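You operate a simulated robot arm through the tools that you are given. There is no shell and no other tool. Be economical: measure what you need, move in short steps, check, and stop when the job is done.

The job below is to be done with a simulated robot arm. You get a single attempt, and the scene is never put back.

JOB
Touch up the bare spot on the big wheel with the green paint.
Fine: brush back in its cup, lid back on the pot. A coat counts when it lies all over at full strength: go over it till it gets no stronger.

It is judged by the outcome, as a careful person would: the job done as asked, and still so three seconds after it is handed in. It fails if anything else is knocked over, pushed out of place, dropped, spilled or broken. A push-on lid holds only when it is set on centred and level and pressed home; a screw cap is set on level and turned clockwise until tight.

ROBOT AND FRAMES
A 7-joint arm with a two-finger parallel gripper, fixed in place. Base frame: the origin is at the foot of the arm, x ahead of it, y to its left, z up; the work surface is at about z = 0.8. Readings come in m, degrees, newtons and seconds.
With the tool pointing down near the work surface it reaches from about 0.24 to 0.68 m from the base axis. Its first joint turns from -66.0 to 66.0 degrees. Payload 2.4 kg.
The TCP is the grasp point between the finger pads, 0.03 m short of the fingertips. In the tool frame z runs along the fingers and y along their closing line. Largest opening 0.094 m; finger width 0.028, thickness 0.01; the body of the gripper, 0.05 by 0.096 m, starts 0.055 m behind the TCP.
Orientation is that of the tool frame in the base frame, as a unit quaternion [x, y, z, w]. With the fingers straight down and closing along the base's y, the tool's x points along the base's -x, its y along +y and its z along -z.

CONTROLS
- The arm moves only by the tool step_arm. Its argument "increments" is text: rows parted by semicolons, each of 7 numbers parted by spaces: the shift along the tool's x, y, z in m, then the turn, a rotation vector about the tool's x, y, z in degrees, then the closure in counts, from 0 (fully open) to 255 (shut). In form: x y z wx wy wz fingers; .... A call has 1 to 8 rows; each row is the pose to reach, as a shift and turn from the pose commanded when the call began, along the tool's axes at that moment. Rows are played at 5 a second. More than 0.05 m and 8.6 degrees between two rows, or a gripper value outside its range, and nothing of the call is played. Where a pose cannot be reached the arm comes as near as it can. A force on the tool above 40 N (or 10 N above the force at the start of the call, whichever is more), or a blocked arm, ends the call early, and 0.2 s more pass. The fingers move at their own pace (about 0.153 m/s each) and stop on an object; they squeeze with about 40 N. The grip force told is the motor's: it shows also when the fingers shut on nothing. Time passes only in rows, and 0.2 s behind the last, so rows that repeat a pose let the fingers close. It gives the time, the measured TCP pose, the force on the tool (base axes), the opening and the grip force at its end, in the units of the frame above (readings bear some noise), with the torque about the TCP (base axes, N m) and any sound that the robot's microphone picked up.
- Cameras (640 x 400 px; columns grow to the right, rows downward): "scene" is fixed at [0.0499, 0.4835, 1.4472]; the picture's right is [-0.65, -0.76, 0.00], its down [-0.41, 0.35, -0.84] and it looks along [0.64, -0.55, -0.54] (base axes); focal length 315 px, centre (320, 200). "wrist" rides on the gripper at [0.076, 0.014, -0.102] in the tool frame; the picture's right is [-0.18, 0.98, 0.00], its down [-0.75, -0.14, -0.64] and it looks along [-0.63, -0.12, 0.77] (tool axes); focal length 243 px, centre (320, 200). There is no depth. A picture from a camera that has moved, and an enlarged one, comes with that camera's place and axes in the base frame and with its lens.
- camera(camera): a new picture of that camera. The clock stands still meanwhile.
- close_up(camera, box): a new picture of the part [left, top, right, bottom] of that camera's present view, enlarged. The clock stands still meanwhile.
- close_job(): hands the job in; it is judged then, once.

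Go step by step. Nothing tells you positions but the pictures and the camera data: compare them with the known pose of the tool, close in by small moves and look again before you grip or let go. The budget is 120 turns and 76 pictures, counting those below and the enlarged ones. Unless the task says otherwise, let go and move clear before handing in, and close with one line.

The tools are called after "Request:" by a JSON object that holds its "fn" and its "kwargs". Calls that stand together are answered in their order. step_arm: Moves the arm, as the interface text tells. Its arguments: {"type":"object","properties":{"increments":{"type":"string"}},"required":["increments"]} The other tools are called the same way: camera (camera) takes a picture; close_up (camera, box) takes an enlarged picture of a part of a camera's view; close_job () hands the job in.

At the start:

```text
clock: 0.0
ee_pos: [0.3786, -0.1366, 1.1657]
ee_rot: [0.0, 1.0, 0.0, 0.0]
force: [0.2, 0.3, 0.0]
moment: [0.04, -0.01, -0.04]
gripper_width: 0.0939
grip_force: 0.0
```

scene: 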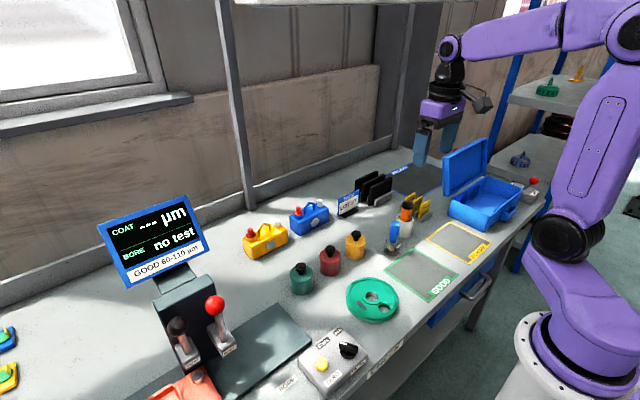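
wrist: 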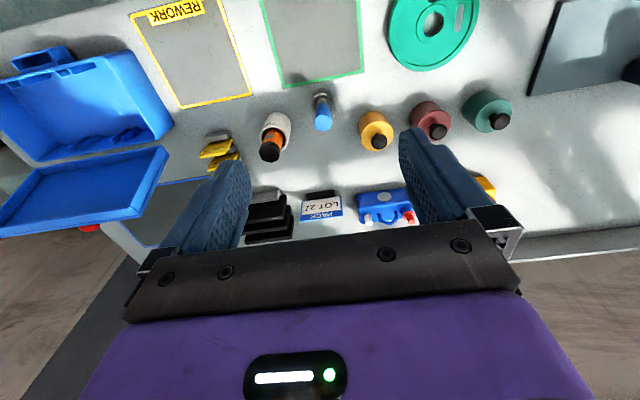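

I see a bench with three paint pots, a green wheel, and a brush apparently in a cup. I'll look closer first.

Request:
{"fn": "close_up", "kwargs": {"camera": "scene", "box": [270, 180, 450, 330]}}

Request:
{"fn": "close_up", "kwargs": {"camera": "wrist", "box": [180, 0, 540, 225]}}

Request:
{"fn": "close_up", "kwargs": {"camera": "scene", "box": [330, 260, 420, 330]}}

```text
2.67 times, centred on (360, 255) of scene
camera zoom: at [0.0499, 0.4835, 1.4472], right [-0.65, -0.76, 0.0], down [-0.41, 0.35, -0.84], along [0.64, -0.55, -0.54], focal length 841 px, centre (213, 53)
```

zoom: 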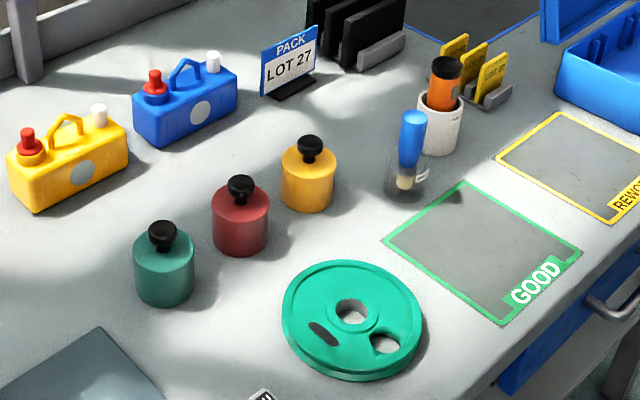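

```text
1.78 times, centred on (360, 112) of wrist
camera zoom: at [0.3023, -0.1227, 1.2691], right [0.18, 0.98, 0.0], down [0.75, -0.14, 0.64], along [0.63, -0.12, -0.77], focal length 431 px, centre (249, 356)
```

zoom: 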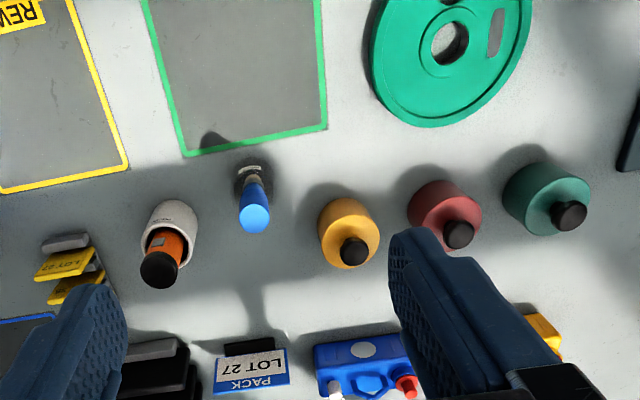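

```text
5.71 times, centred on (375, 295) of scene
camera zoom: at [0.0499, 0.4835, 1.4472], right [-0.65, -0.76, 0.0], down [-0.41, 0.35, -0.84], along [0.64, -0.55, -0.54], focal length 1802 px, centre (6, -343)
```

zoom: 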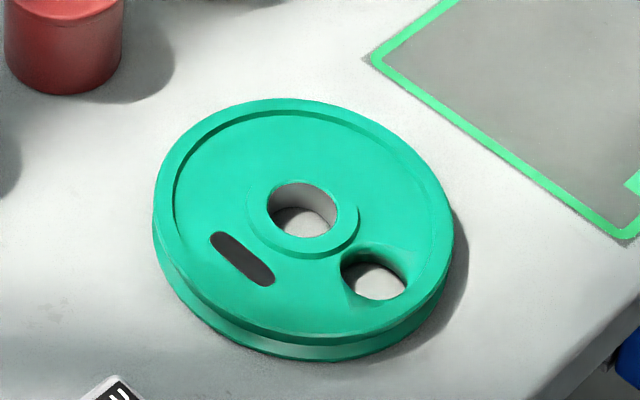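

The bare spot is the dark patch on the wheel near (0.37, 0.08), the green pot is near (0.51, 0.14) and the brush near (0.45, -0.145). I'm moving above the green pot for a closer look.

Request:
{"fn": "step_arm", "kwargs": {"increments": "-0.004 0.046 0.014 0 0 0 0;-0.008 0.092 0.028 0 0 0 0;-0.012 0.138 0.042 0 0 0 0;-0.016 0.184 0.056 0 0 0 0;-0.02 0.23 0.07 0 0 0 0;-0.04 0.265 0.09 0 0 0 0;-0.05 0.278 0.13 0 0 0 0"}}

Request:
{"fn": "camera", "kwargs": {"camera": "wrist"}}

Request:
{"fn": "close_up", "kwargs": {"camera": "scene", "box": [375, 190, 445, 260]}}

Request:
{"fn": "close_up", "kwargs": {"camera": "scene", "box": [270, 250, 340, 300]}}

```text
clock: 1.6
ee_pos: [0.4285, 0.1408, 1.0354]
ee_rot: [0.002, 1.0, 0.0, 0.0]
force: [-1.4, -0.4, 0.3]
moment: [-0.02, 0.03, -0.03]
gripper_width: 0.0942
grip_force: 0.0
```

```text
70 pictures are left
camera wrist: at [0.3526, 0.1552, 1.1394], right [0.19, 0.98, 0.0], down [0.75, -0.14, 0.64], along [0.63, -0.12, -0.77], focal length 243 px, centre (320, 200)
```

wrist: 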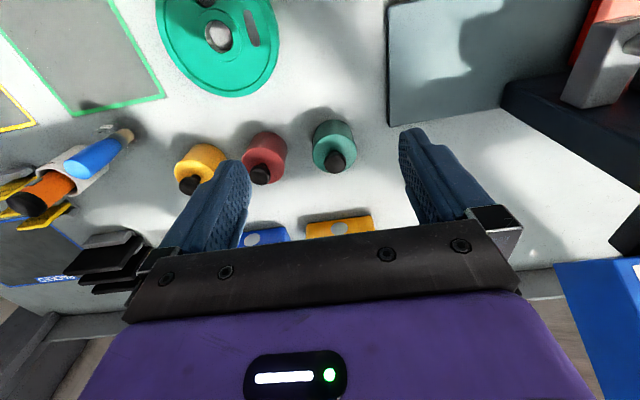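

```text
5.71 times, centred on (410, 225) of scene
camera zoom: at [0.0499, 0.4835, 1.4472], right [-0.65, -0.76, 0.0], down [-0.41, 0.35, -0.84], along [0.64, -0.55, -0.54], focal length 1802 px, centre (-194, 57)
```

zoom: 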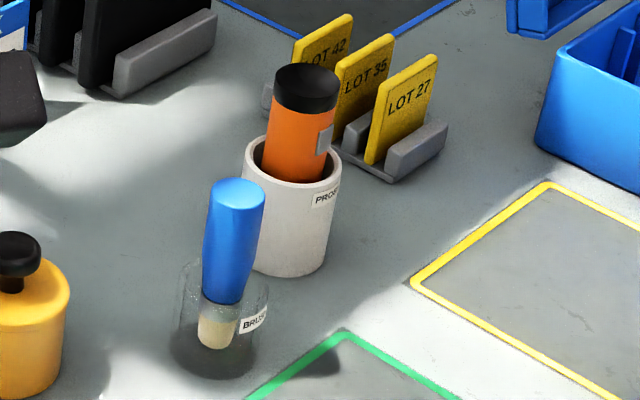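

```text
8.00 times, centred on (305, 275) of scene
camera zoom: at [0.0499, 0.4835, 1.4472], right [-0.65, -0.76, 0.0], down [-0.41, 0.35, -0.84], along [0.64, -0.55, -0.54], focal length 2523 px, centre (440, -400)
```

zoom: 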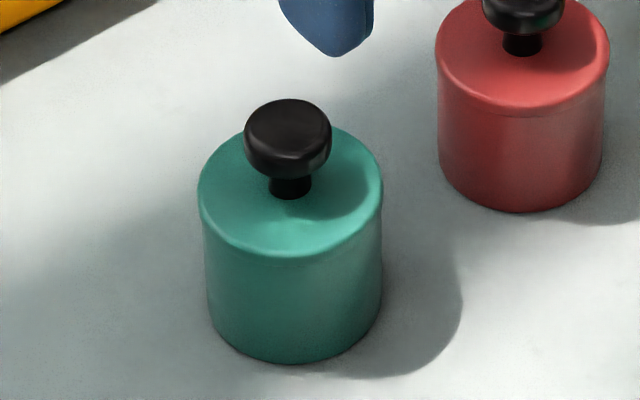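

The green pot appears to have a push-on lid with a mushroom knob at about (0.513, 0.146), top at z ≈ 0.885. I'll go above it with the fingers half closed and look again.

Request:
{"fn": "step_arm", "kwargs": {"increments": "-0.027 0.002 0.03 0 0 0 120;-0.054 0.004 0.06 0 0 0 120;-0.08 0.005 0.085 0 0 0 120"}}

Request:
{"fn": "camera", "kwargs": {"camera": "wrist"}}

Request:
{"fn": "close_up", "kwargs": {"camera": "scene", "box": [260, 220, 370, 300]}}

```text
clock: 2.4
ee_pos: [0.5073, 0.1463, 0.9513]
ee_rot: [0.0, 1.0, 0.0, 0.0]
force: [0.5, 0.3, -0.1]
moment: [-0.01, -0.04, -0.01]
gripper_width: 0.0495
grip_force: 0.0
```

```text
67 pictures are left
camera wrist: at [0.4321, 0.1598, 1.0545], right [0.18, 0.98, 0.0], down [0.75, -0.14, 0.64], along [0.63, -0.12, -0.77], focal length 243 px, centre (320, 200)
```

wrist: 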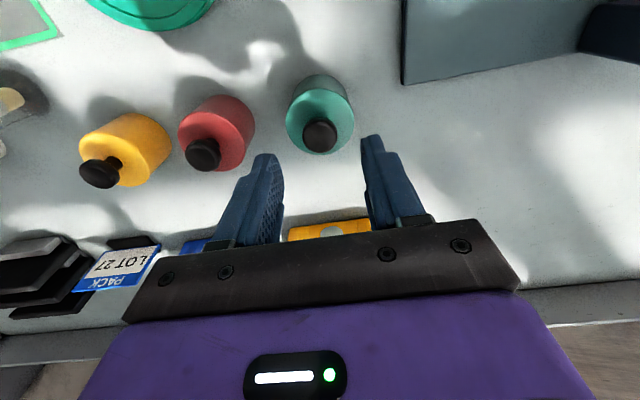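

```text
5.00 times, centred on (315, 260) of scene
camera zoom: at [0.0499, 0.4835, 1.4472], right [-0.65, -0.76, 0.0], down [-0.41, 0.35, -0.84], along [0.64, -0.55, -0.54], focal length 1577 px, centre (345, -100)
```

zoom: 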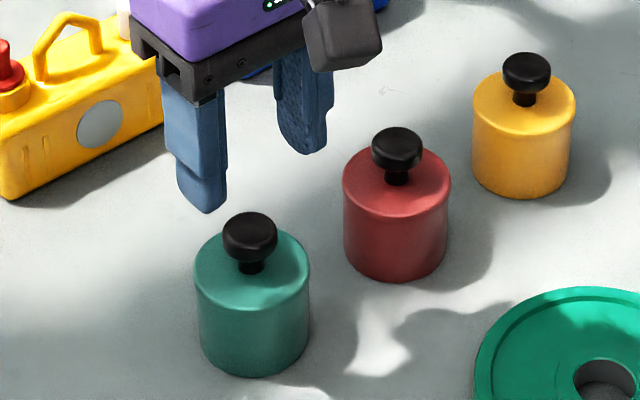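

The knob sits between the fingers at about x = 0.51. I'm lowering until the tips flank the knob head, then checking.

Request:
{"fn": "step_arm", "kwargs": {"increments": "-0.003 0 0.02 0 0 0 120;-0.003 0 0.035 0 0 0 120;-0.003 0 0.045 0 0 0 120"}}

Request:
{"fn": "close_up", "kwargs": {"camera": "wrist", "box": [240, 60, 420, 240]}}

Request:
{"fn": "close_up", "kwargs": {"camera": "scene", "box": [270, 230, 350, 290]}}

```text
clock: 3.2
ee_pos: [0.5104, 0.1463, 0.9059]
ee_rot: [0.0, 1.0, 0.001, 0.0]
force: [-0.3, -0.3, 0.7]
moment: [0.01, 0.01, 0.01]
gripper_width: 0.0498
grip_force: 0.1
```

```text
2.22 times, centred on (330, 150) of wrist
camera zoom: at [0.4355, 0.1598, 1.0092], right [0.18, 0.98, 0.0], down [0.75, -0.14, 0.64], along [0.63, -0.12, -0.77], focal length 539 px, centre (298, 311)
```

zoom: 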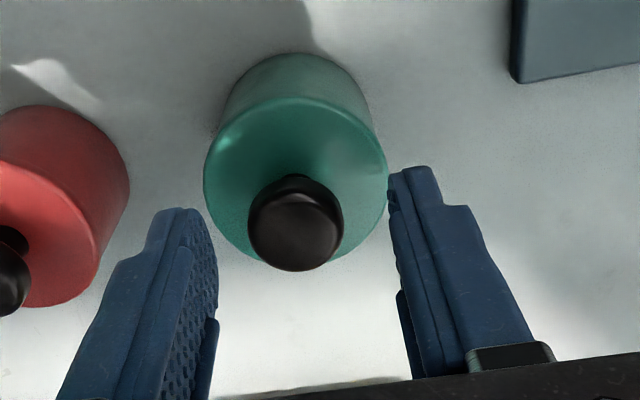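

```text
6.67 times, centred on (310, 260) of scene
camera zoom: at [0.0499, 0.4835, 1.4472], right [-0.65, -0.76, 0.0], down [-0.41, 0.35, -0.84], along [0.64, -0.55, -0.54], focal length 2102 px, centre (387, -200)
```

zoom: 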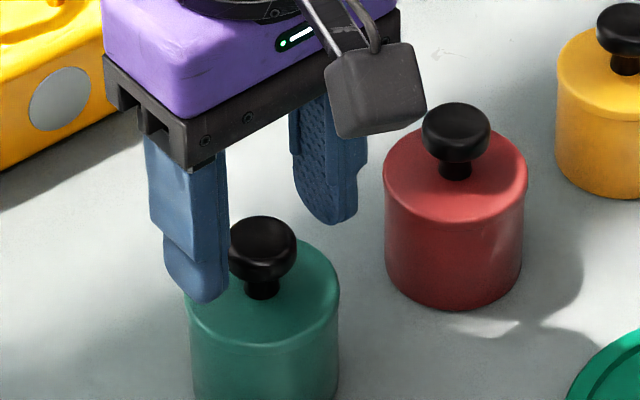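

The knob head is centred between the pads, with its centre near z ≈ 0.884. I'll go down another 9 mm and close.

Request:
{"fn": "step_arm", "kwargs": {"increments": "0.002 0 0.005 0 0 0 120;0.002 0 0.009 0 0 0 120;0.002 0 0.009 0 0 0 170;0.002 0 0.009 0 0 0 190;0.002 0 0.009 0 0 0 255;0.002 0 0.009 0 0 0 255;0.002 0 0.009 0 0 0 255"}}

Request:
{"fn": "close_up", "kwargs": {"camera": "scene", "box": [270, 230, 350, 290]}}

```text
clock: 4.8
ee_pos: [0.5083, 0.1463, 0.8974]
ee_rot: [0.001, 1.0, 0.0, 0.0]
force: [0.1, -3.8, 2.6]
moment: [-0.16, -0.06, 0.01]
gripper_width: 0.0256
grip_force: 39.9
```

```text
6.67 times, centred on (310, 260) of scene
camera zoom: at [0.0499, 0.4834, 1.4472], right [-0.65, -0.76, 0.0], down [-0.41, 0.35, -0.84], along [0.64, -0.55, -0.54], focal length 2102 px, centre (387, -200)
```

zoom: 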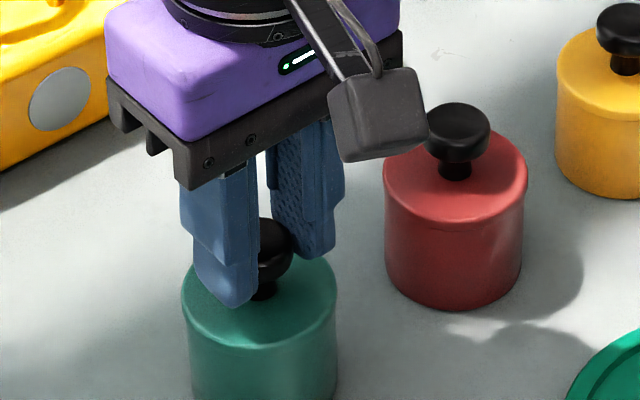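

The knob is gripped (25.6 mm). Next I lift straight up slowly.

Request:
{"fn": "step_arm", "kwargs": {"increments": "0 0 -0.002 0 0 0 255;0 0 -0.004 0 0 0 255;0 0 -0.007 0 0 0 255;0 0 -0.01 0 0 0 255"}}

Request:
{"fn": "close_up", "kwargs": {"camera": "scene", "box": [260, 220, 360, 300]}}

```text
clock: 5.8
ee_pos: [0.5088, 0.1473, 0.9072]
ee_rot: [0.0, 1.0, 0.0, 0.0]
force: [-0.8, -0.2, -0.5]
moment: [-0.01, 0.05, 0.02]
gripper_width: 0.0255
grip_force: 40.1
heard: snap
```

```text
5.00 times, centred on (310, 260) of scene
camera zoom: at [0.0499, 0.4835, 1.4472], right [-0.65, -0.76, 0.0], down [-0.41, 0.35, -0.84], along [0.64, -0.55, -0.54], focal length 1577 px, centre (370, -100)
```

zoom: 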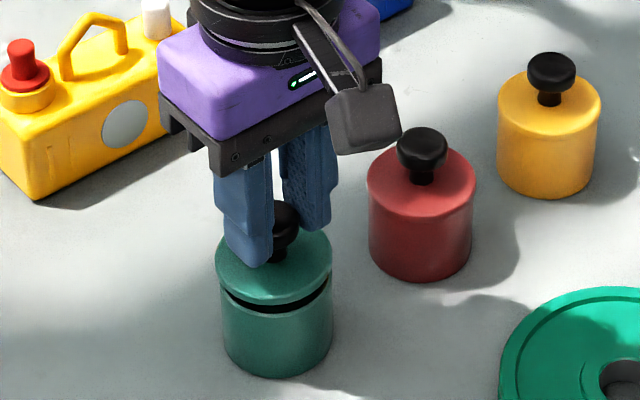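

The lid snapped off cleanly. I'll set it on the clear bench behind and to the left, near (0.575, 0.225).

Request:
{"fn": "step_arm", "kwargs": {"increments": "0 0 -0.03 0 0 0 255;-0.02 0.025 -0.035 0 0 0 255;-0.045 0.05 -0.03 0 0 0 255;-0.066 0.078 -0.02 0 0 0 255;-0.066 0.078 0.01 0 0 0 255;-0.066 0.078 0.03 0 0 0 255"}}

Request:
{"fn": "camera", "kwargs": {"camera": "scene"}}

Request:
{"fn": "camera", "kwargs": {"camera": "wrist"}}

```text
clock: 7.2
ee_pos: [0.5755, 0.2242, 0.8757]
ee_rot: [0.001, 1.0, 0.001, 0.0]
force: [0.2, -0.6, -0.5]
moment: [0.02, -0.03, -0.02]
gripper_width: 0.0256
grip_force: 39.9
```

```text
61 pictures are left
```

scene: 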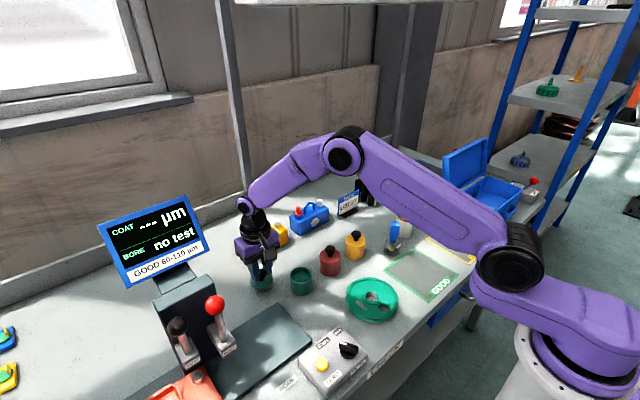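

```text
60 pictures are left
camera wrist: at [0.4999, 0.2384, 0.9793], right [0.19, 0.98, 0.0], down [0.75, -0.14, 0.64], along [0.63, -0.12, -0.77], focal length 243 px, centre (320, 200)
```

wrist: 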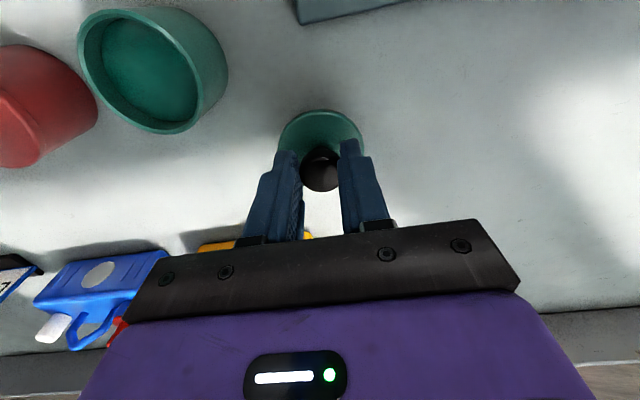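

The area under the lid is clear. I'm lowering in small steps until it touches.

Request:
{"fn": "step_arm", "kwargs": {"increments": "0 0 0.008 0 0 0 255;0 0 0.014 0 0 0 255;0 0 0.019 0 0 0 255;0 0 0.022 0 0 0 255;0 0 0.024 0 0 0 255"}}

Request:
{"fn": "close_up", "kwargs": {"camera": "scene", "box": [220, 220, 310, 300]}}

```text
clock: 8.4
ee_pos: [0.5749, 0.2245, 0.8523]
ee_rot: [0.0, 1.0, 0.0, 0.0]
force: [-0.6, -0.1, -0.9]
moment: [0.0, -0.01, 0.0]
gripper_width: 0.0259
grip_force: 40.1
```

```text
5.00 times, centred on (265, 260) of scene
camera zoom: at [0.0499, 0.4835, 1.4472], right [-0.65, -0.76, 0.0], down [-0.41, 0.35, -0.84], along [0.64, -0.55, -0.54], focal length 1577 px, centre (595, -100)
```

zoom: 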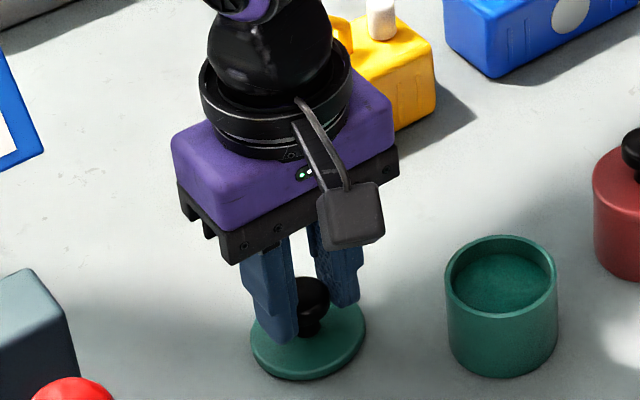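

Almost touching. I continue in 1–2 mm steps.

Request:
{"fn": "step_arm", "kwargs": {"increments": "0 0 0.002 0 0 0 255;0 0 0.003 0 0 0 255;0 0 0.004 0 0 0 255;0 0 0.005 0 0 0 255"}}

```text
clock: 9.4
ee_pos: [0.5759, 0.2252, 0.8493]
ee_rot: [0.001, 1.0, 0.002, 0.001]
force: [-9.4, -4.4, 32.2]
moment: [-0.05, 0.3, 0.02]
gripper_width: 0.0256
grip_force: 40.4
```

Contact at TCP z ≈ 0.8495. I relieve the pressure, release, and rise.

Request:
{"fn": "step_arm", "kwargs": {"increments": "0 0 -0.002 0 0 0 255;0 0 -0.002 0 0 0 150;0 0 -0.002 0 0 0 120;0 0 -0.002 0 0 0 120;0 0 -0.03 0 0 0 120;0 0 -0.07 0 0 0 120;0.03 0 -0.11 0 0 0 120"}}

Request:
{"fn": "camera", "kwargs": {"camera": "wrist"}}

Request:
{"fn": "close_up", "kwargs": {"camera": "scene", "box": [220, 220, 320, 300]}}

```text
clock: 11.0
ee_pos: [0.5456, 0.2238, 0.9585]
ee_rot: [0.001, 1.0, 0.0, -0.001]
force: [0.5, -0.2, 0.3]
moment: [0.02, 0.01, 0.02]
gripper_width: 0.0499
grip_force: 0.1
```

```text
58 pictures are left
camera wrist: at [0.4706, 0.2379, 1.0608], right [0.19, 0.98, 0.0], down [0.75, -0.14, 0.64], along [0.63, -0.12, -0.77], focal length 243 px, centre (320, 200)
```

wrist: 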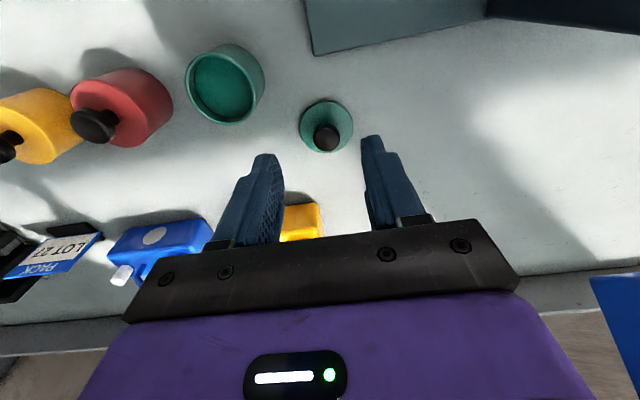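

```text
5.00 times, centred on (270, 260) of scene
camera zoom: at [0.0499, 0.4835, 1.4472], right [-0.65, -0.76, 0.0], down [-0.41, 0.35, -0.84], along [0.64, -0.55, -0.54], focal length 1577 px, centre (570, -100)
```

zoom: 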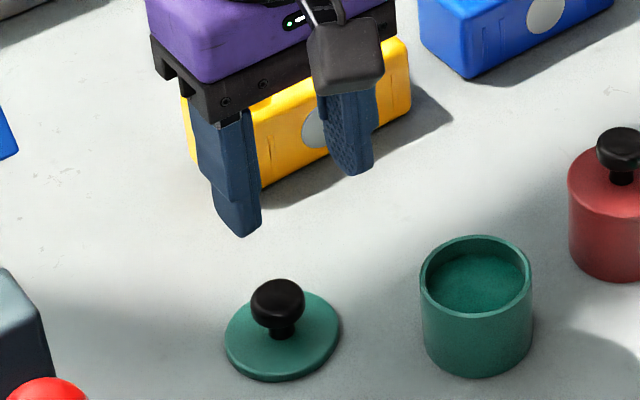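

The lid rests level on the bench. I'm heading to the brush with the fingers open, to look from above.

Request:
{"fn": "step_arm", "kwargs": {"increments": "0.01 -0.02 -0.04 0 0 0 60;0.03 -0.06 -0.06 0 0 0 60;0.05 -0.105 -0.06 0 0 0 60;0.07 -0.15 -0.06 0 0 0 60;0.09 -0.195 -0.06 0 0 0 60;0.11 -0.24 -0.06 0 0 0 60;0.12 -0.285 -0.06 0 0 0 60;0.13 -0.33 -0.06 0 0 0 60"}}

Request:
{"fn": "step_arm", "kwargs": {"increments": "0 -0.039 0.01 0 0 0 60;0 -0.039 0.02 0 0 0 60"}}

Request:
{"fn": "camera", "kwargs": {"camera": "wrist"}}

Request:
{"fn": "close_up", "kwargs": {"camera": "scene", "box": [350, 180, 450, 260]}}

```text
clock: 12.8
ee_pos: [0.4146, -0.1058, 1.0182]
ee_rot: [-0.001, 1.0, 0.0, 0.0]
force: [-0.7, -0.2, -0.5]
moment: [0.02, 0.0, 0.03]
gripper_width: 0.0719
grip_force: 0.1
```

```text
clock: 13.4
ee_pos: [0.415, -0.146, 0.9973]
ee_rot: [0.001, 1.0, 0.0, 0.0]
force: [0.0, 0.6, 0.6]
moment: [-0.01, 0.05, 0.01]
gripper_width: 0.0718
grip_force: 0.1
```

```text
56 pictures are left
camera wrist: at [0.3386, -0.132, 1.1014], right [0.18, 0.98, 0.0], down [0.75, -0.14, 0.64], along [0.63, -0.12, -0.77], focal length 243 px, centre (320, 200)
```

wrist: 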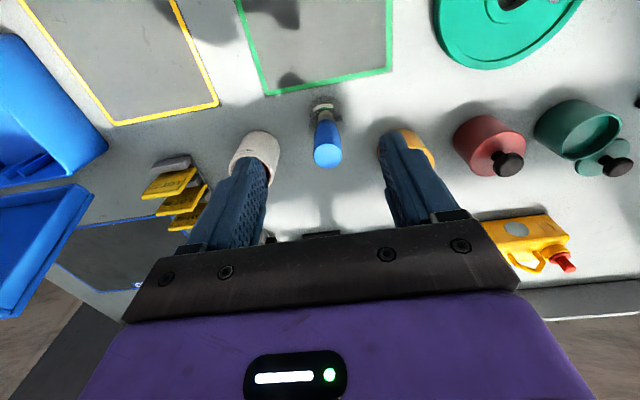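

```text
5.00 times, centred on (400, 220) of scene
camera zoom: at [0.0499, 0.4835, 1.4472], right [-0.65, -0.76, 0.0], down [-0.41, 0.35, -0.84], along [0.64, -0.55, -0.54], focal length 1577 px, centre (-80, 100)
```

zoom: 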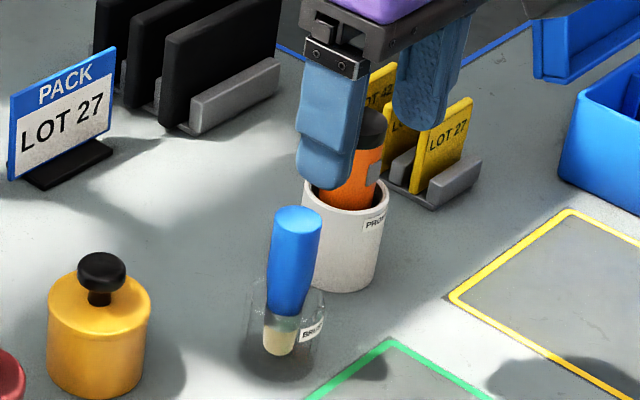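

The brush stands vertically in its clear cup at about (0.447, -0.146), with its handle top at z ≈ 0.907. I'll move above it with the fingers narrowed and recheck.

Request:
{"fn": "step_arm", "kwargs": {"increments": "-0.016 0 0.01 0 0 0 120;-0.032 0 0.03 0 0 0 120;-0.032 0 0.057 0 0 0 120"}}

Request:
{"fn": "close_up", "kwargs": {"camera": "wrist", "box": [230, 60, 410, 240]}}

Request:
{"fn": "close_up", "kwargs": {"camera": "scene", "box": [350, 180, 450, 260]}}

```text
clock: 14.2
ee_pos: [0.4462, -0.1448, 0.9407]
ee_rot: [0.0, 1.0, -0.001, 0.0]
force: [-0.1, -0.9, 0.1]
moment: [0.03, -0.01, -0.02]
gripper_width: 0.0496
grip_force: 0.1
```

```text
2.22 times, centred on (320, 150) of wrist
camera zoom: at [0.3714, -0.1313, 1.0438], right [0.18, 0.98, 0.0], down [0.75, -0.14, 0.64], along [0.63, -0.12, -0.77], focal length 539 px, centre (320, 311)
```

zoom: 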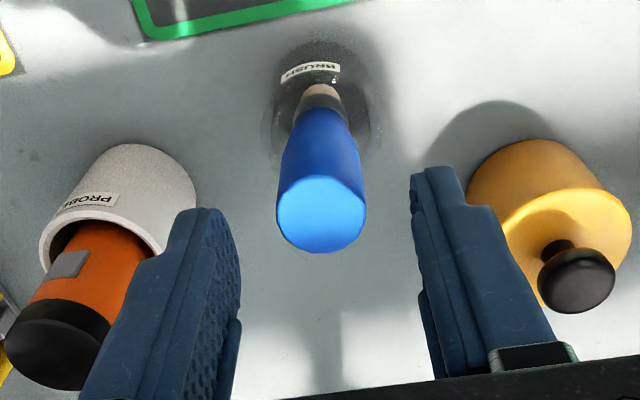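

```text
5.00 times, centred on (400, 220) of scene
camera zoom: at [0.0499, 0.4835, 1.4472], right [-0.65, -0.76, 0.0], down [-0.41, 0.35, -0.84], along [0.64, -0.55, -0.54], focal length 1577 px, centre (-80, 100)
```

zoom: 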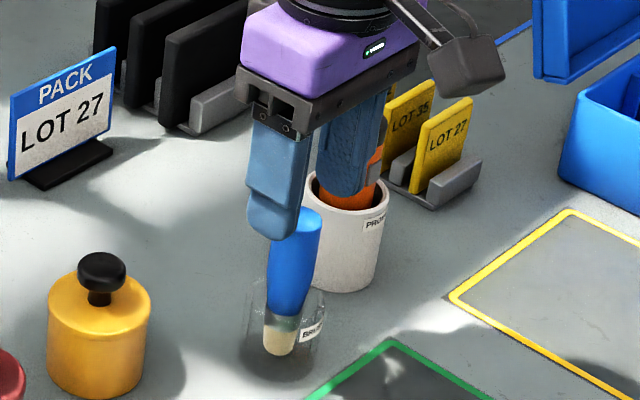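

Aligned. I lower to z ≈ 0.886 and close on the handle.

Request:
{"fn": "step_arm", "kwargs": {"increments": "-0.002 -0.001 0.025 0 0 0 120;-0.002 -0.001 0.045 0 0 0 120;-0.002 -0.001 0.055 0 0 0 120;-0.002 -0.001 0.055 0 0 0 160;-0.002 -0.001 0.055 0 0 0 180;-0.002 -0.001 0.055 0 0 0 255;-0.002 -0.001 0.055 0 0 0 255;-0.002 -0.001 0.055 0 0 0 255"}}

Request:
{"fn": "close_up", "kwargs": {"camera": "scene", "box": [350, 180, 450, 260]}}

Request:
{"fn": "close_up", "kwargs": {"camera": "wrist", "box": [230, 60, 410, 240]}}

```text
clock: 16.0
ee_pos: [0.4491, -0.1465, 0.8859]
ee_rot: [0.0, 1.0, 0.0, 0.001]
force: [0.2, 0.5, 0.0]
moment: [0.01, 0.01, 0.01]
gripper_width: 0.0256
grip_force: 40.0
```

```text
5.00 times, centred on (400, 220) of scene
camera zoom: at [0.0499, 0.4835, 1.4472], right [-0.65, -0.76, 0.0], down [-0.41, 0.35, -0.84], along [0.64, -0.55, -0.54], focal length 1577 px, centre (-80, 100)
```

zoom: 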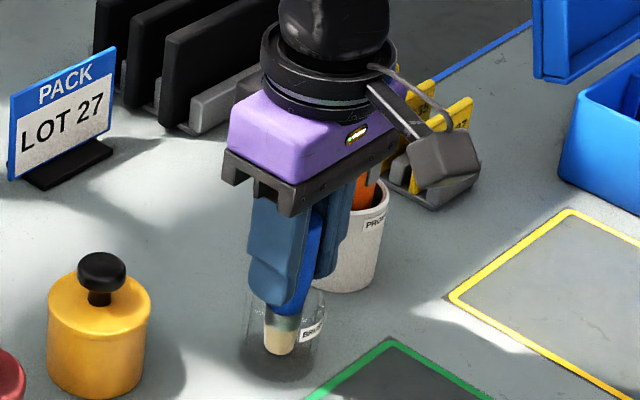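

```text
2.22 times, centred on (320, 150) of wrist
camera zoom: at [0.3732, -0.132, 0.9891], right [0.18, 0.98, 0.0], down [0.75, -0.14, 0.64], along [0.63, -0.12, -0.77], focal length 539 px, centre (320, 311)
```

zoom: 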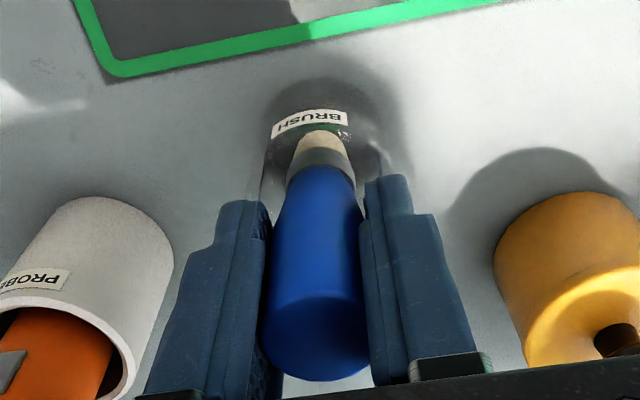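

The brush is gripped; its home is TCP (0.4486, -0.146, 0.886). I lift it straight up and check the tip's position.

Request:
{"fn": "step_arm", "kwargs": {"increments": "0 0 -0.02 0 0 0 255;0 0 -0.05 0 0 0 255;0 0 -0.09 0 0 0 255;0 0 -0.13 0 0 0 255"}}

Request:
{"fn": "close_up", "kwargs": {"camera": "scene", "box": [350, 160, 450, 240]}}

Request:
{"fn": "camera", "kwargs": {"camera": "wrist"}}

```text
clock: 17.0
ee_pos: [0.449, -0.1456, 1.016]
ee_rot: [0.001, 1.0, -0.001, 0.002]
force: [0.0, 1.2, -0.9]
moment: [0.03, -0.02, -0.01]
gripper_width: 0.0257
grip_force: 40.3
```

```text
5.00 times, centred on (400, 200) of scene
camera zoom: at [0.0499, 0.4835, 1.4472], right [-0.65, -0.76, 0.0], down [-0.41, 0.35, -0.84], along [0.64, -0.55, -0.54], focal length 1577 px, centre (-80, 200)
```

zoom: 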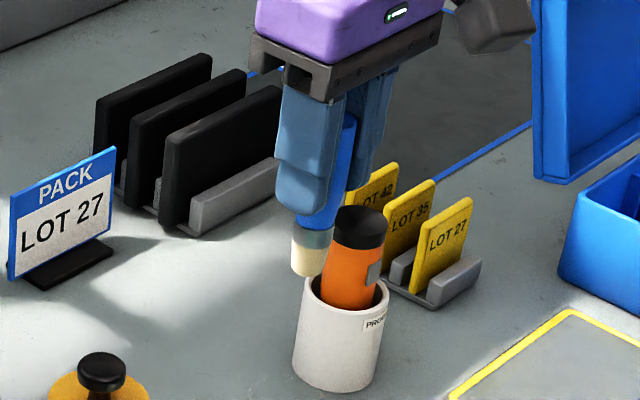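

```text
49 pictures are left
camera wrist: at [0.3737, -0.1323, 1.1194], right [0.18, 0.98, 0.0], down [0.75, -0.14, 0.64], along [0.63, -0.12, -0.77], focal length 243 px, centre (320, 200)
```

wrist: 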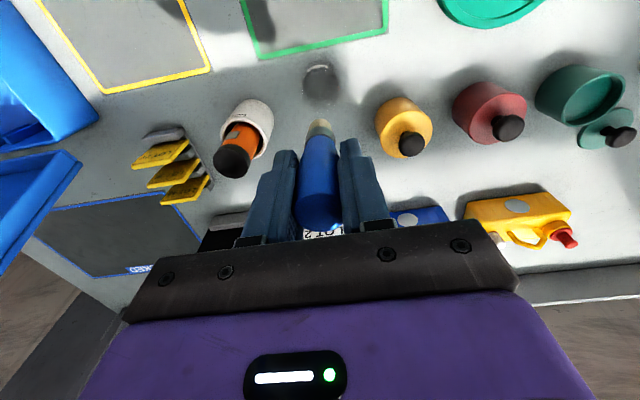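

The brush is out, with its tip about 0.078 below the TCP and the cup undisturbed. I'm carrying it over the open green pot.

Request:
{"fn": "step_arm", "kwargs": {"increments": "-0.008 0.042 -0.01 0 0 0 255;-0.016 0.084 -0.01 0 0 0 255;-0.024 0.126 -0.01 0 0 0 255;-0.032 0.168 -0.01 0 0 0 255;-0.04 0.21 -0.01 0 0 0 255;-0.05 0.252 -0.01 0 0 0 255;-0.06 0.2925 -0.005 0 0 0 255;-0.06 0.2925 0.036 0 0 0 255"}}

Request:
{"fn": "close_up", "kwargs": {"camera": "scene", "box": [260, 220, 360, 300]}}

Request:
{"fn": "camera", "kwargs": {"camera": "wrist"}}

```text
clock: 18.8
ee_pos: [0.5098, 0.1461, 0.9796]
ee_rot: [0.0, 1.0, -0.001, 0.0]
force: [-0.1, -0.7, -0.7]
moment: [-0.04, -0.01, 0.01]
gripper_width: 0.0257
grip_force: 40.1
```

```text
5.00 times, centred on (310, 260) of scene
camera zoom: at [0.0499, 0.4835, 1.4472], right [-0.65, -0.76, 0.0], down [-0.41, 0.35, -0.84], along [0.64, -0.55, -0.54], focal length 1577 px, centre (370, -100)
```

zoom: 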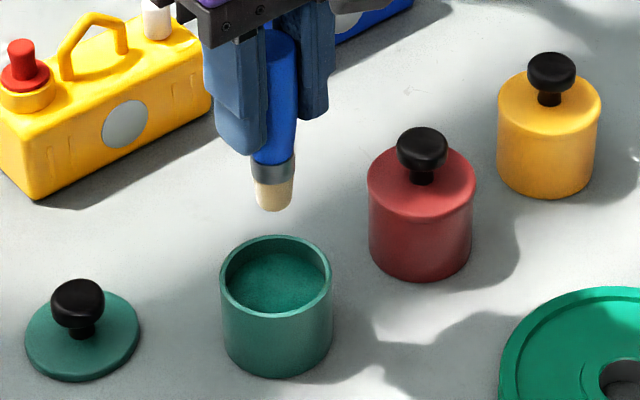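

```text
47 pictures are left
camera wrist: at [0.4337, 0.161, 1.0829], right [0.18, 0.98, 0.0], down [0.75, -0.14, 0.64], along [0.63, -0.12, -0.77], focal length 243 px, centre (320, 200)
```

wrist: 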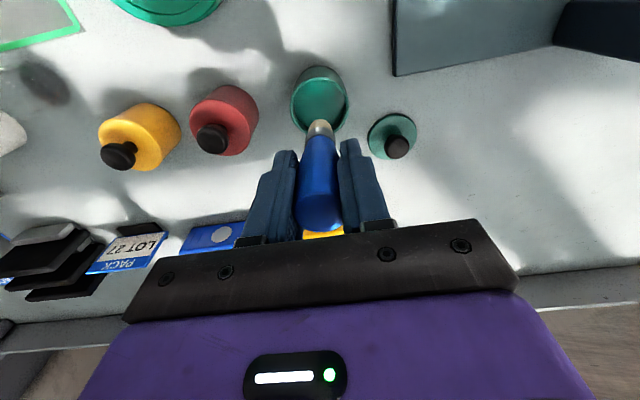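

The tip is centred over the pot. I'm lowering it into the paint.

Request:
{"fn": "step_arm", "kwargs": {"increments": "0 0 0.025 0 0 0 255;0 0 0.045 0 0 0 255;0 0 0.06 0 0 0 255;0 0 0.066 0 0 0 255"}}

Request:
{"fn": "close_up", "kwargs": {"camera": "scene", "box": [260, 220, 360, 300]}}

Request:
{"fn": "close_up", "kwargs": {"camera": "wrist", "box": [230, 40, 410, 220]}}

```text
clock: 19.8
ee_pos: [0.5098, 0.1477, 0.914]
ee_rot: [0.0, 1.0, 0.0, 0.0]
force: [-0.4, 0.5, -0.2]
moment: [-0.01, 0.02, -0.01]
gripper_width: 0.0259
grip_force: 39.7
```

```text
5.00 times, centred on (310, 260) of scene
camera zoom: at [0.0499, 0.4835, 1.4472], right [-0.65, -0.76, 0.0], down [-0.41, 0.35, -0.84], along [0.64, -0.55, -0.54], focal length 1577 px, centre (370, -100)
```

zoom: 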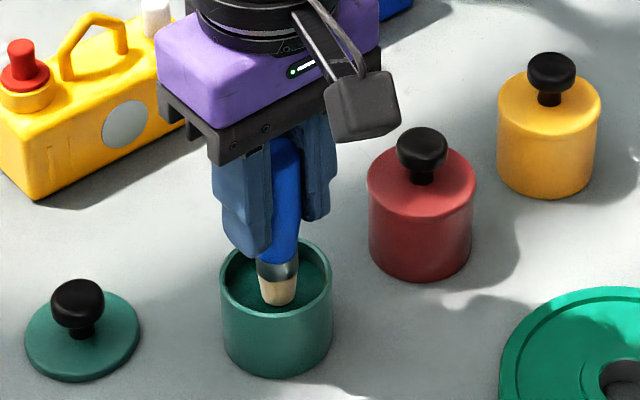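

```text
2.22 times, centred on (320, 130) of wrist
camera zoom: at [0.4339, 0.1607, 1.0166], right [0.18, 0.98, 0.0], down [0.75, -0.14, 0.64], along [0.63, -0.12, -0.77], focal length 539 px, centre (320, 356)
```

zoom: 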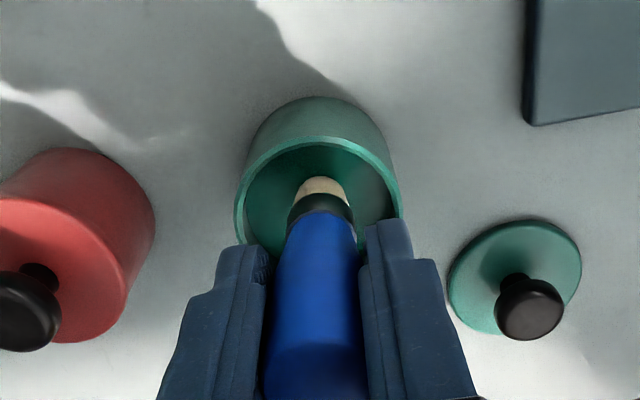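

The tip is just short of the paint surface. I'll go down another 16 mm.

Request:
{"fn": "step_arm", "kwargs": {"increments": "0 0 0.006 0 0 0 255;0 0 0.011 0 0 0 255;0 0 0.016 0 0 0 255;0 0 0.016 0 0 0 255"}}

Request:
{"fn": "close_up", "kwargs": {"camera": "scene", "box": [260, 220, 360, 300]}}

```text
clock: 20.2
ee_pos: [0.5107, 0.147, 0.911]
ee_rot: [-0.001, 1.0, 0.001, 0.003]
force: [-4.3, -0.6, 9.4]
moment: [0.01, 0.23, 0.0]
gripper_width: 0.0259
grip_force: 39.5
stopped in row 2: the force on the tool passed its limit at 50 N (the readings are from after the stop); the commanded pose is now the measured one
```

```text
5.00 times, centred on (310, 260) of scene
camera zoom: at [0.0496, 0.4834, 1.4472], right [-0.65, -0.76, 0.0], down [-0.41, 0.35, -0.84], along [0.64, -0.55, -0.54], focal length 1577 px, centre (370, -100)
```

zoom: 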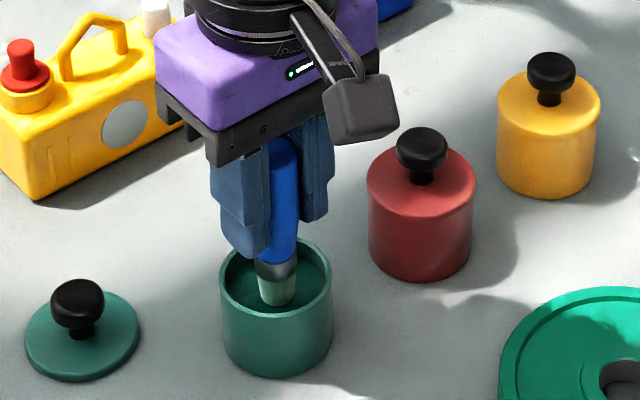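

The brush touched the paint at TCP ≈ 0.912 and the bristles have taken some green. I'll keep light contact with small dabs, then look.

Request:
{"fn": "step_arm", "kwargs": {"increments": "0 0 -0.004 0 0 0 255;0 0 0 0 0 0 255;0 0 0 0 0 0 255;0 0 0 0 0 0 255;0 0 -0.004 0 0 0 255;0 0 0 0 0 0 255;0 0 0 0 0 0 255;0 0 -0.03 0 0 0 255"}}

Request:
{"fn": "close_up", "kwargs": {"camera": "scene", "box": [270, 220, 340, 276]}}

Request:
{"fn": "close_up", "kwargs": {"camera": "wrist", "box": [230, 40, 410, 220]}}

```text
clock: 22.1
ee_pos: [0.5107, 0.1471, 0.9421]
ee_rot: [0.001, 1.0, 0.001, 0.002]
force: [-0.8, 0.1, -0.1]
moment: [-0.04, 0.01, 0.01]
gripper_width: 0.0257
grip_force: 40.1
```

```text
7.14 times, centred on (305, 248) of scene
camera zoom: at [0.0499, 0.4835, 1.4472], right [-0.65, -0.76, 0.0], down [-0.41, 0.35, -0.84], along [0.64, -0.55, -0.54], focal length 2252 px, centre (427, -143)
```

zoom: 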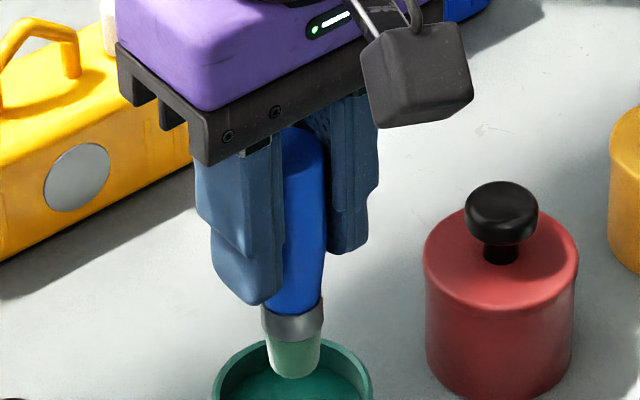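

```text
2.22 times, centred on (320, 130) of wrist
camera zoom: at [0.4341, 0.1604, 1.0446], right [0.19, 0.98, 0.0], down [0.75, -0.14, 0.65], along [0.63, -0.12, -0.76], focal length 539 px, centre (320, 356)
```

zoom: 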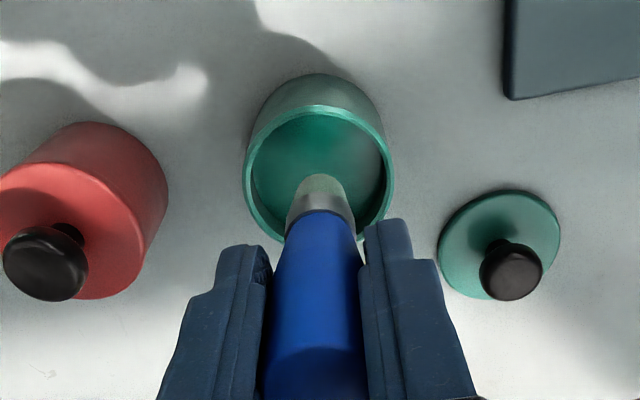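

The bristles are pale green, so only partly loaded perhaps. I'll dip again with a longer dwell and compare.

Request:
{"fn": "step_arm", "kwargs": {"increments": "0 0 0.02 0 0 0 255;0 0 0.031 0 0 0 255;0 0 0.032 0 0 0 255;0 0 0.032 0 0 0 255;0 0 0.032 0 0 0 255;0 0 0.032 0 0 0 255;0 0 0.032 0 0 0 255"}}

Request:
{"fn": "step_arm", "kwargs": {"increments": "0 0 0 0 0 0 255;0 0 0 0 0 0 255;0 0 -0.01 0 0 0 255;0 0 -0.035 0 0 0 255"}}

Request:
{"fn": "close_up", "kwargs": {"camera": "scene", "box": [270, 220, 340, 276]}}

```text
clock: 23.0
ee_pos: [0.511, 0.1479, 0.9113]
ee_rot: [0.0, 1.0, 0.001, 0.003]
force: [-4.6, -0.8, 10.3]
moment: [0.0, 0.27, -0.02]
gripper_width: 0.0256
grip_force: 40.4
stopped in row 4: the force on the tool passed its limit at 41 N (the readings are from after the stop); the commanded pose is now the measured one
```

```text
clock: 24.0
ee_pos: [0.5116, 0.1471, 0.9461]
ee_rot: [0.002, 1.0, 0.001, 0.003]
force: [0.9, -0.5, -0.6]
moment: [0.05, -0.01, 0.05]
gripper_width: 0.0254
grip_force: 40.1
```

```text
7.14 times, centred on (305, 248) of scene
camera zoom: at [0.0499, 0.4835, 1.4472], right [-0.65, -0.76, 0.0], down [-0.41, 0.35, -0.84], along [0.64, -0.55, -0.54], focal length 2252 px, centre (427, -143)
```

zoom: 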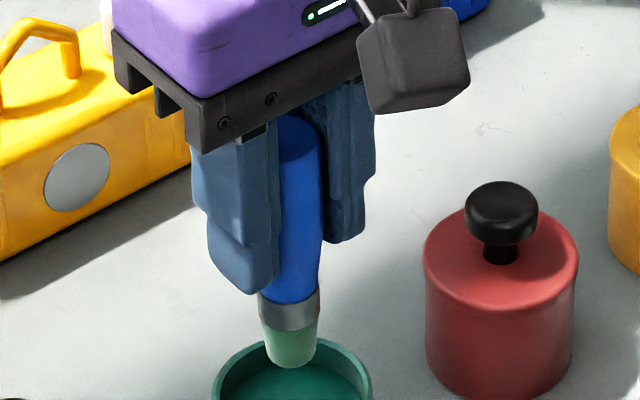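

The tint rose a little. I'll do one more dwell at gentle contact to load it fully.

Request:
{"fn": "step_arm", "kwargs": {"increments": "0 0 0.025 0 0 0 255;0 0 0.034 0 0 0 255;0 0 0.0345 0 0 0 255;0 0 0.0345 0 0 0 255;0 0 0.0345 0 0 0 255;0 0 0.0345 0 0 0 255;0 0 0.0345 0 0 0 255;0 0 0.0345 0 0 0 255"}}

Request:
{"fn": "step_arm", "kwargs": {"increments": "0 0 0 0 0 0 255;0 0 0 0 0 0 255;0 0 0 0 0 0 255;0 0 0 0 0 0 255;0 0 0 0 0 0 255;0 0 -0.01 0 0 0 255;0 0 -0.035 0 0 0 255"}}

Request:
{"fn": "close_up", "kwargs": {"camera": "scene", "box": [270, 220, 340, 276]}}

```text
clock: 25.8
ee_pos: [0.5127, 0.1473, 0.9108]
ee_rot: [0.001, 1.0, 0.0, 0.004]
force: [1.0, -0.6, 6.1]
moment: [0.03, -0.07, 0.01]
gripper_width: 0.0259
grip_force: 40.2
```

```text
clock: 27.4
ee_pos: [0.5105, 0.1456, 0.9475]
ee_rot: [0.001, 1.0, 0.001, 0.002]
force: [0.2, 0.1, -1.4]
moment: [0.0, -0.02, 0.03]
gripper_width: 0.0259
grip_force: 40.2
```

```text
7.14 times, centred on (305, 248) of scene
camera zoom: at [0.0499, 0.4835, 1.4472], right [-0.65, -0.76, 0.0], down [-0.41, 0.35, -0.84], along [0.64, -0.55, -0.54], focal length 2252 px, centre (427, -143)
```

zoom: 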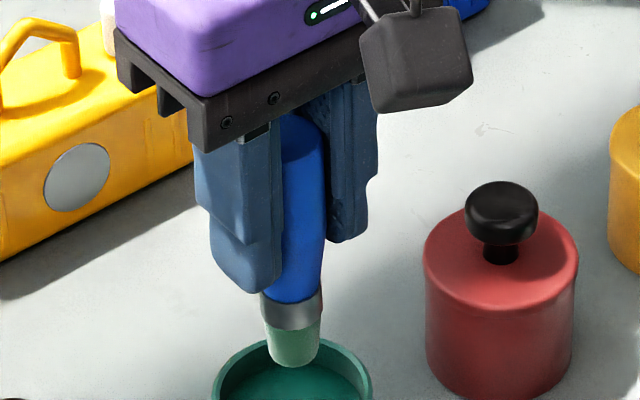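

The bristle colour is steady now, so it's loaded. The bare patch runs along x from about 0.354 to 0.386 at y ≈ 0.077; I'm moving over it at safe height.

Request:
{"fn": "step_arm", "kwargs": {"increments": "0 0 -0.03 0 0 0 255;0.035 -0.017 -0.04 0 0 0 255;0.07 -0.034 -0.04 0 0 0 255;0.105 -0.051 -0.03 0 0 0 255;0.14 -0.069 -0.01 0 0 0 255;0.14 -0.069 0.02 0 0 0 255"}}

Request:
{"fn": "close_up", "kwargs": {"camera": "scene", "box": [330, 255, 410, 319]}}

Request:
{"fn": "close_up", "kwargs": {"camera": "wrist", "box": [220, 20, 420, 220]}}

```text
clock: 28.8
ee_pos: [0.3713, 0.078, 0.926]
ee_rot: [0.001, 1.0, 0.001, 0.004]
force: [-0.1, 0.3, -1.3]
moment: [-0.01, 0.03, 0.02]
gripper_width: 0.0255
grip_force: 39.9
```

```text
6.25 times, centred on (370, 287) of scene
camera zoom: at [0.0499, 0.4835, 1.4472], right [-0.65, -0.76, 0.0], down [-0.41, 0.35, -0.84], along [0.64, -0.55, -0.54], focal length 1971 px, centre (8, -344)
```

zoom: 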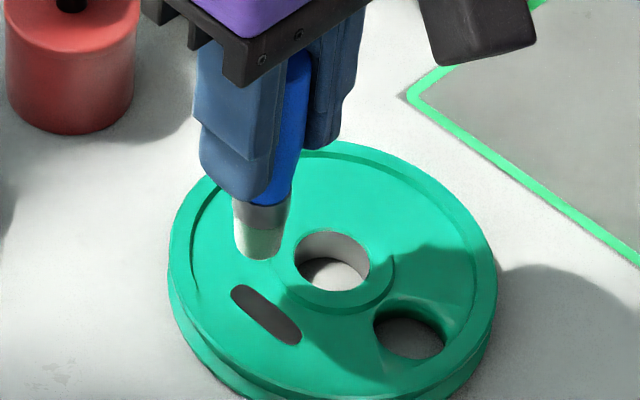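

```text
2.00 times, centred on (320, 120) of wrist
camera zoom: at [0.2953, 0.0916, 1.0287], right [0.19, 0.98, 0.0], down [0.75, -0.14, 0.65], along [0.64, -0.12, -0.76], focal length 485 px, centre (320, 360)
```

zoom: 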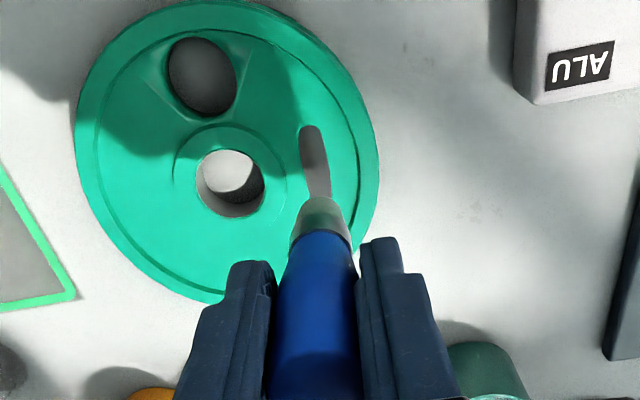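

The brush tip is nearly over the patch. I lower to just above the surface for an accurate check.

Request:
{"fn": "step_arm", "kwargs": {"increments": "0.003 -0.001 0.012 0 0 0 255;0.003 -0.001 0.022 0 0 0 255"}}

Request:
{"fn": "close_up", "kwargs": {"camera": "scene", "box": [335, 265, 385, 305]}}

Request:
{"fn": "close_up", "kwargs": {"camera": "wrist", "box": [260, 40, 380, 160]}}

```text
clock: 29.4
ee_pos: [0.3687, 0.0774, 0.9031]
ee_rot: [0.001, 1.0, 0.001, 0.003]
force: [-0.9, -0.2, 0.1]
moment: [0.01, 0.0, 0.02]
gripper_width: 0.0259
grip_force: 40.4
```

```text
10.00 times, centred on (360, 285) of scene
camera zoom: at [0.0499, 0.4835, 1.4472], right [-0.65, -0.76, 0.0], down [-0.41, 0.35, -0.84], along [0.64, -0.55, -0.54], focal length 3154 px, centre (-80, -650)
```

zoom: 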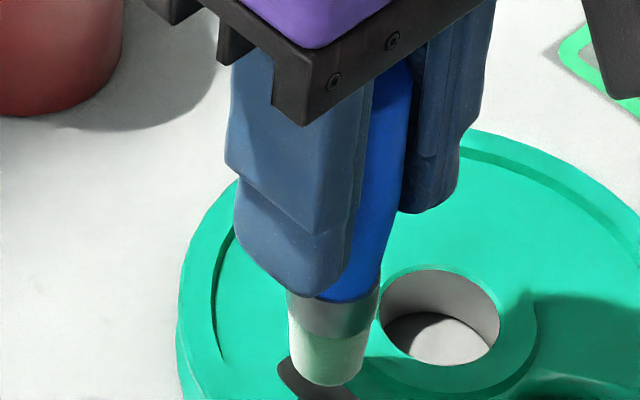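

```text
3.33 times, centred on (320, 100) of wrist
camera zoom: at [0.2921, 0.0907, 1.0061], right [0.19, 0.98, 0.0], down [0.75, -0.14, 0.65], along [0.64, -0.12, -0.76], focal length 809 px, centre (320, 533)
```

zoom: 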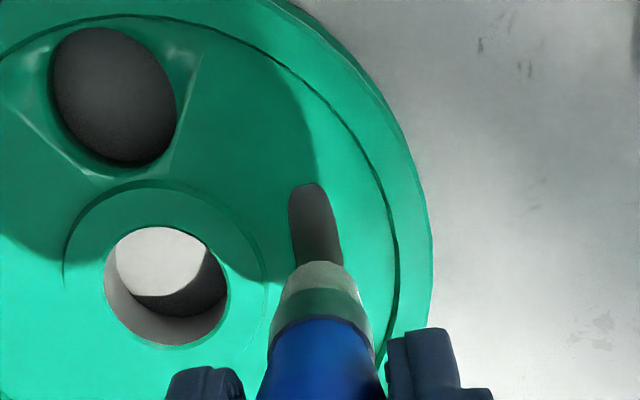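

Aligned over the middle of the patch. I'm lowering to contact in small steps.

Request:
{"fn": "step_arm", "kwargs": {"increments": "0 0 0.004 0 0 0 255;0 0 0.006 0 0 0 255;0 0 0.008 0 0 0 255;0 0 0.009 0 0 0 255;0 0 0.01 0 0 0 255;0 0 0.011 0 0 0 255"}}

Request:
{"fn": "close_up", "kwargs": {"camera": "wrist", "box": [260, 40, 380, 160]}}

```text
clock: 30.5
ee_pos: [0.3685, 0.0777, 0.8959]
ee_rot: [0.001, 1.0, 0.001, 0.005]
force: [-2.5, -1.9, 13.9]
moment: [-0.23, 0.11, -0.02]
gripper_width: 0.0256
grip_force: 40.2
stopped in row 5: the force on the tool passed its limit at 46 N (the readings are from after the stop); the commanded pose is now the measured one
```

```text
3.33 times, centred on (320, 100) of wrist
camera zoom: at [0.2922, 0.0908, 0.9985], right [0.19, 0.98, 0.0], down [0.75, -0.14, 0.65], along [0.64, -0.12, -0.76], focal length 809 px, centre (320, 533)
```

zoom: 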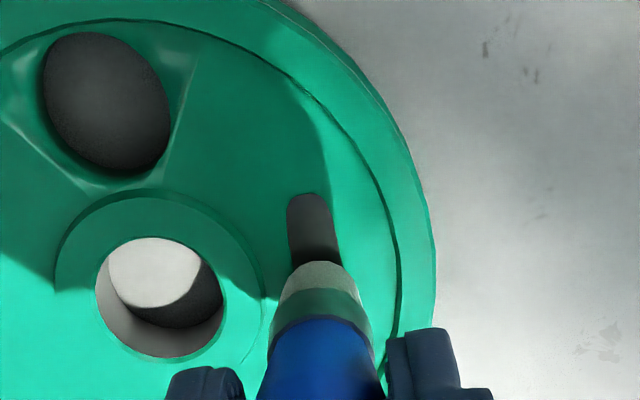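

In contact. I ease off to light pressure and make slow short strokes along the patch toward the near end.

Request:
{"fn": "step_arm", "kwargs": {"increments": "0 0 -0.001 0 0 0 255;0.005 0 -0.001 0 0 0 255;0.01 0 -0.001 0 0 0 255;0.015 0 -0.001 0 0 0 255;0.01 0 -0.001 0 0 0 255;0.005 0 -0.001 0 0 0 255;0 0 -0.001 0 0 0 255"}}

Request:
{"fn": "close_up", "kwargs": {"camera": "wrist", "box": [260, 40, 380, 160]}}

```text
clock: 32.1
ee_pos: [0.369, 0.0763, 0.8964]
ee_rot: [0.0, 1.0, 0.002, 0.004]
force: [-0.7, 0.7, -1.3]
moment: [0.02, -0.03, 0.0]
gripper_width: 0.0259
grip_force: 40.2
```

```text
3.33 times, centred on (320, 100) of wrist
camera zoom: at [0.2924, 0.0907, 0.9988], right [0.19, 0.98, 0.0], down [0.75, -0.14, 0.65], along [0.64, -0.12, -0.76], focal length 809 px, centre (320, 533)
```

zoom: 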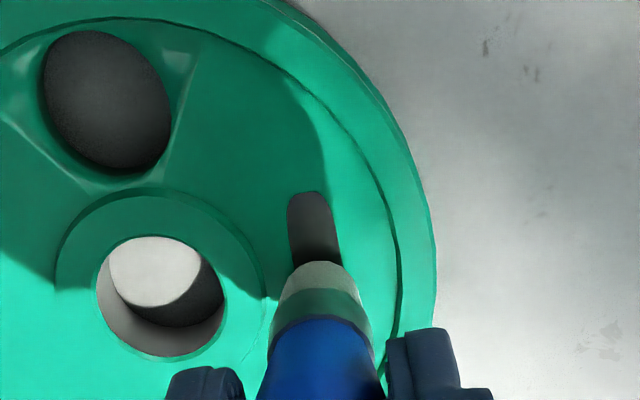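

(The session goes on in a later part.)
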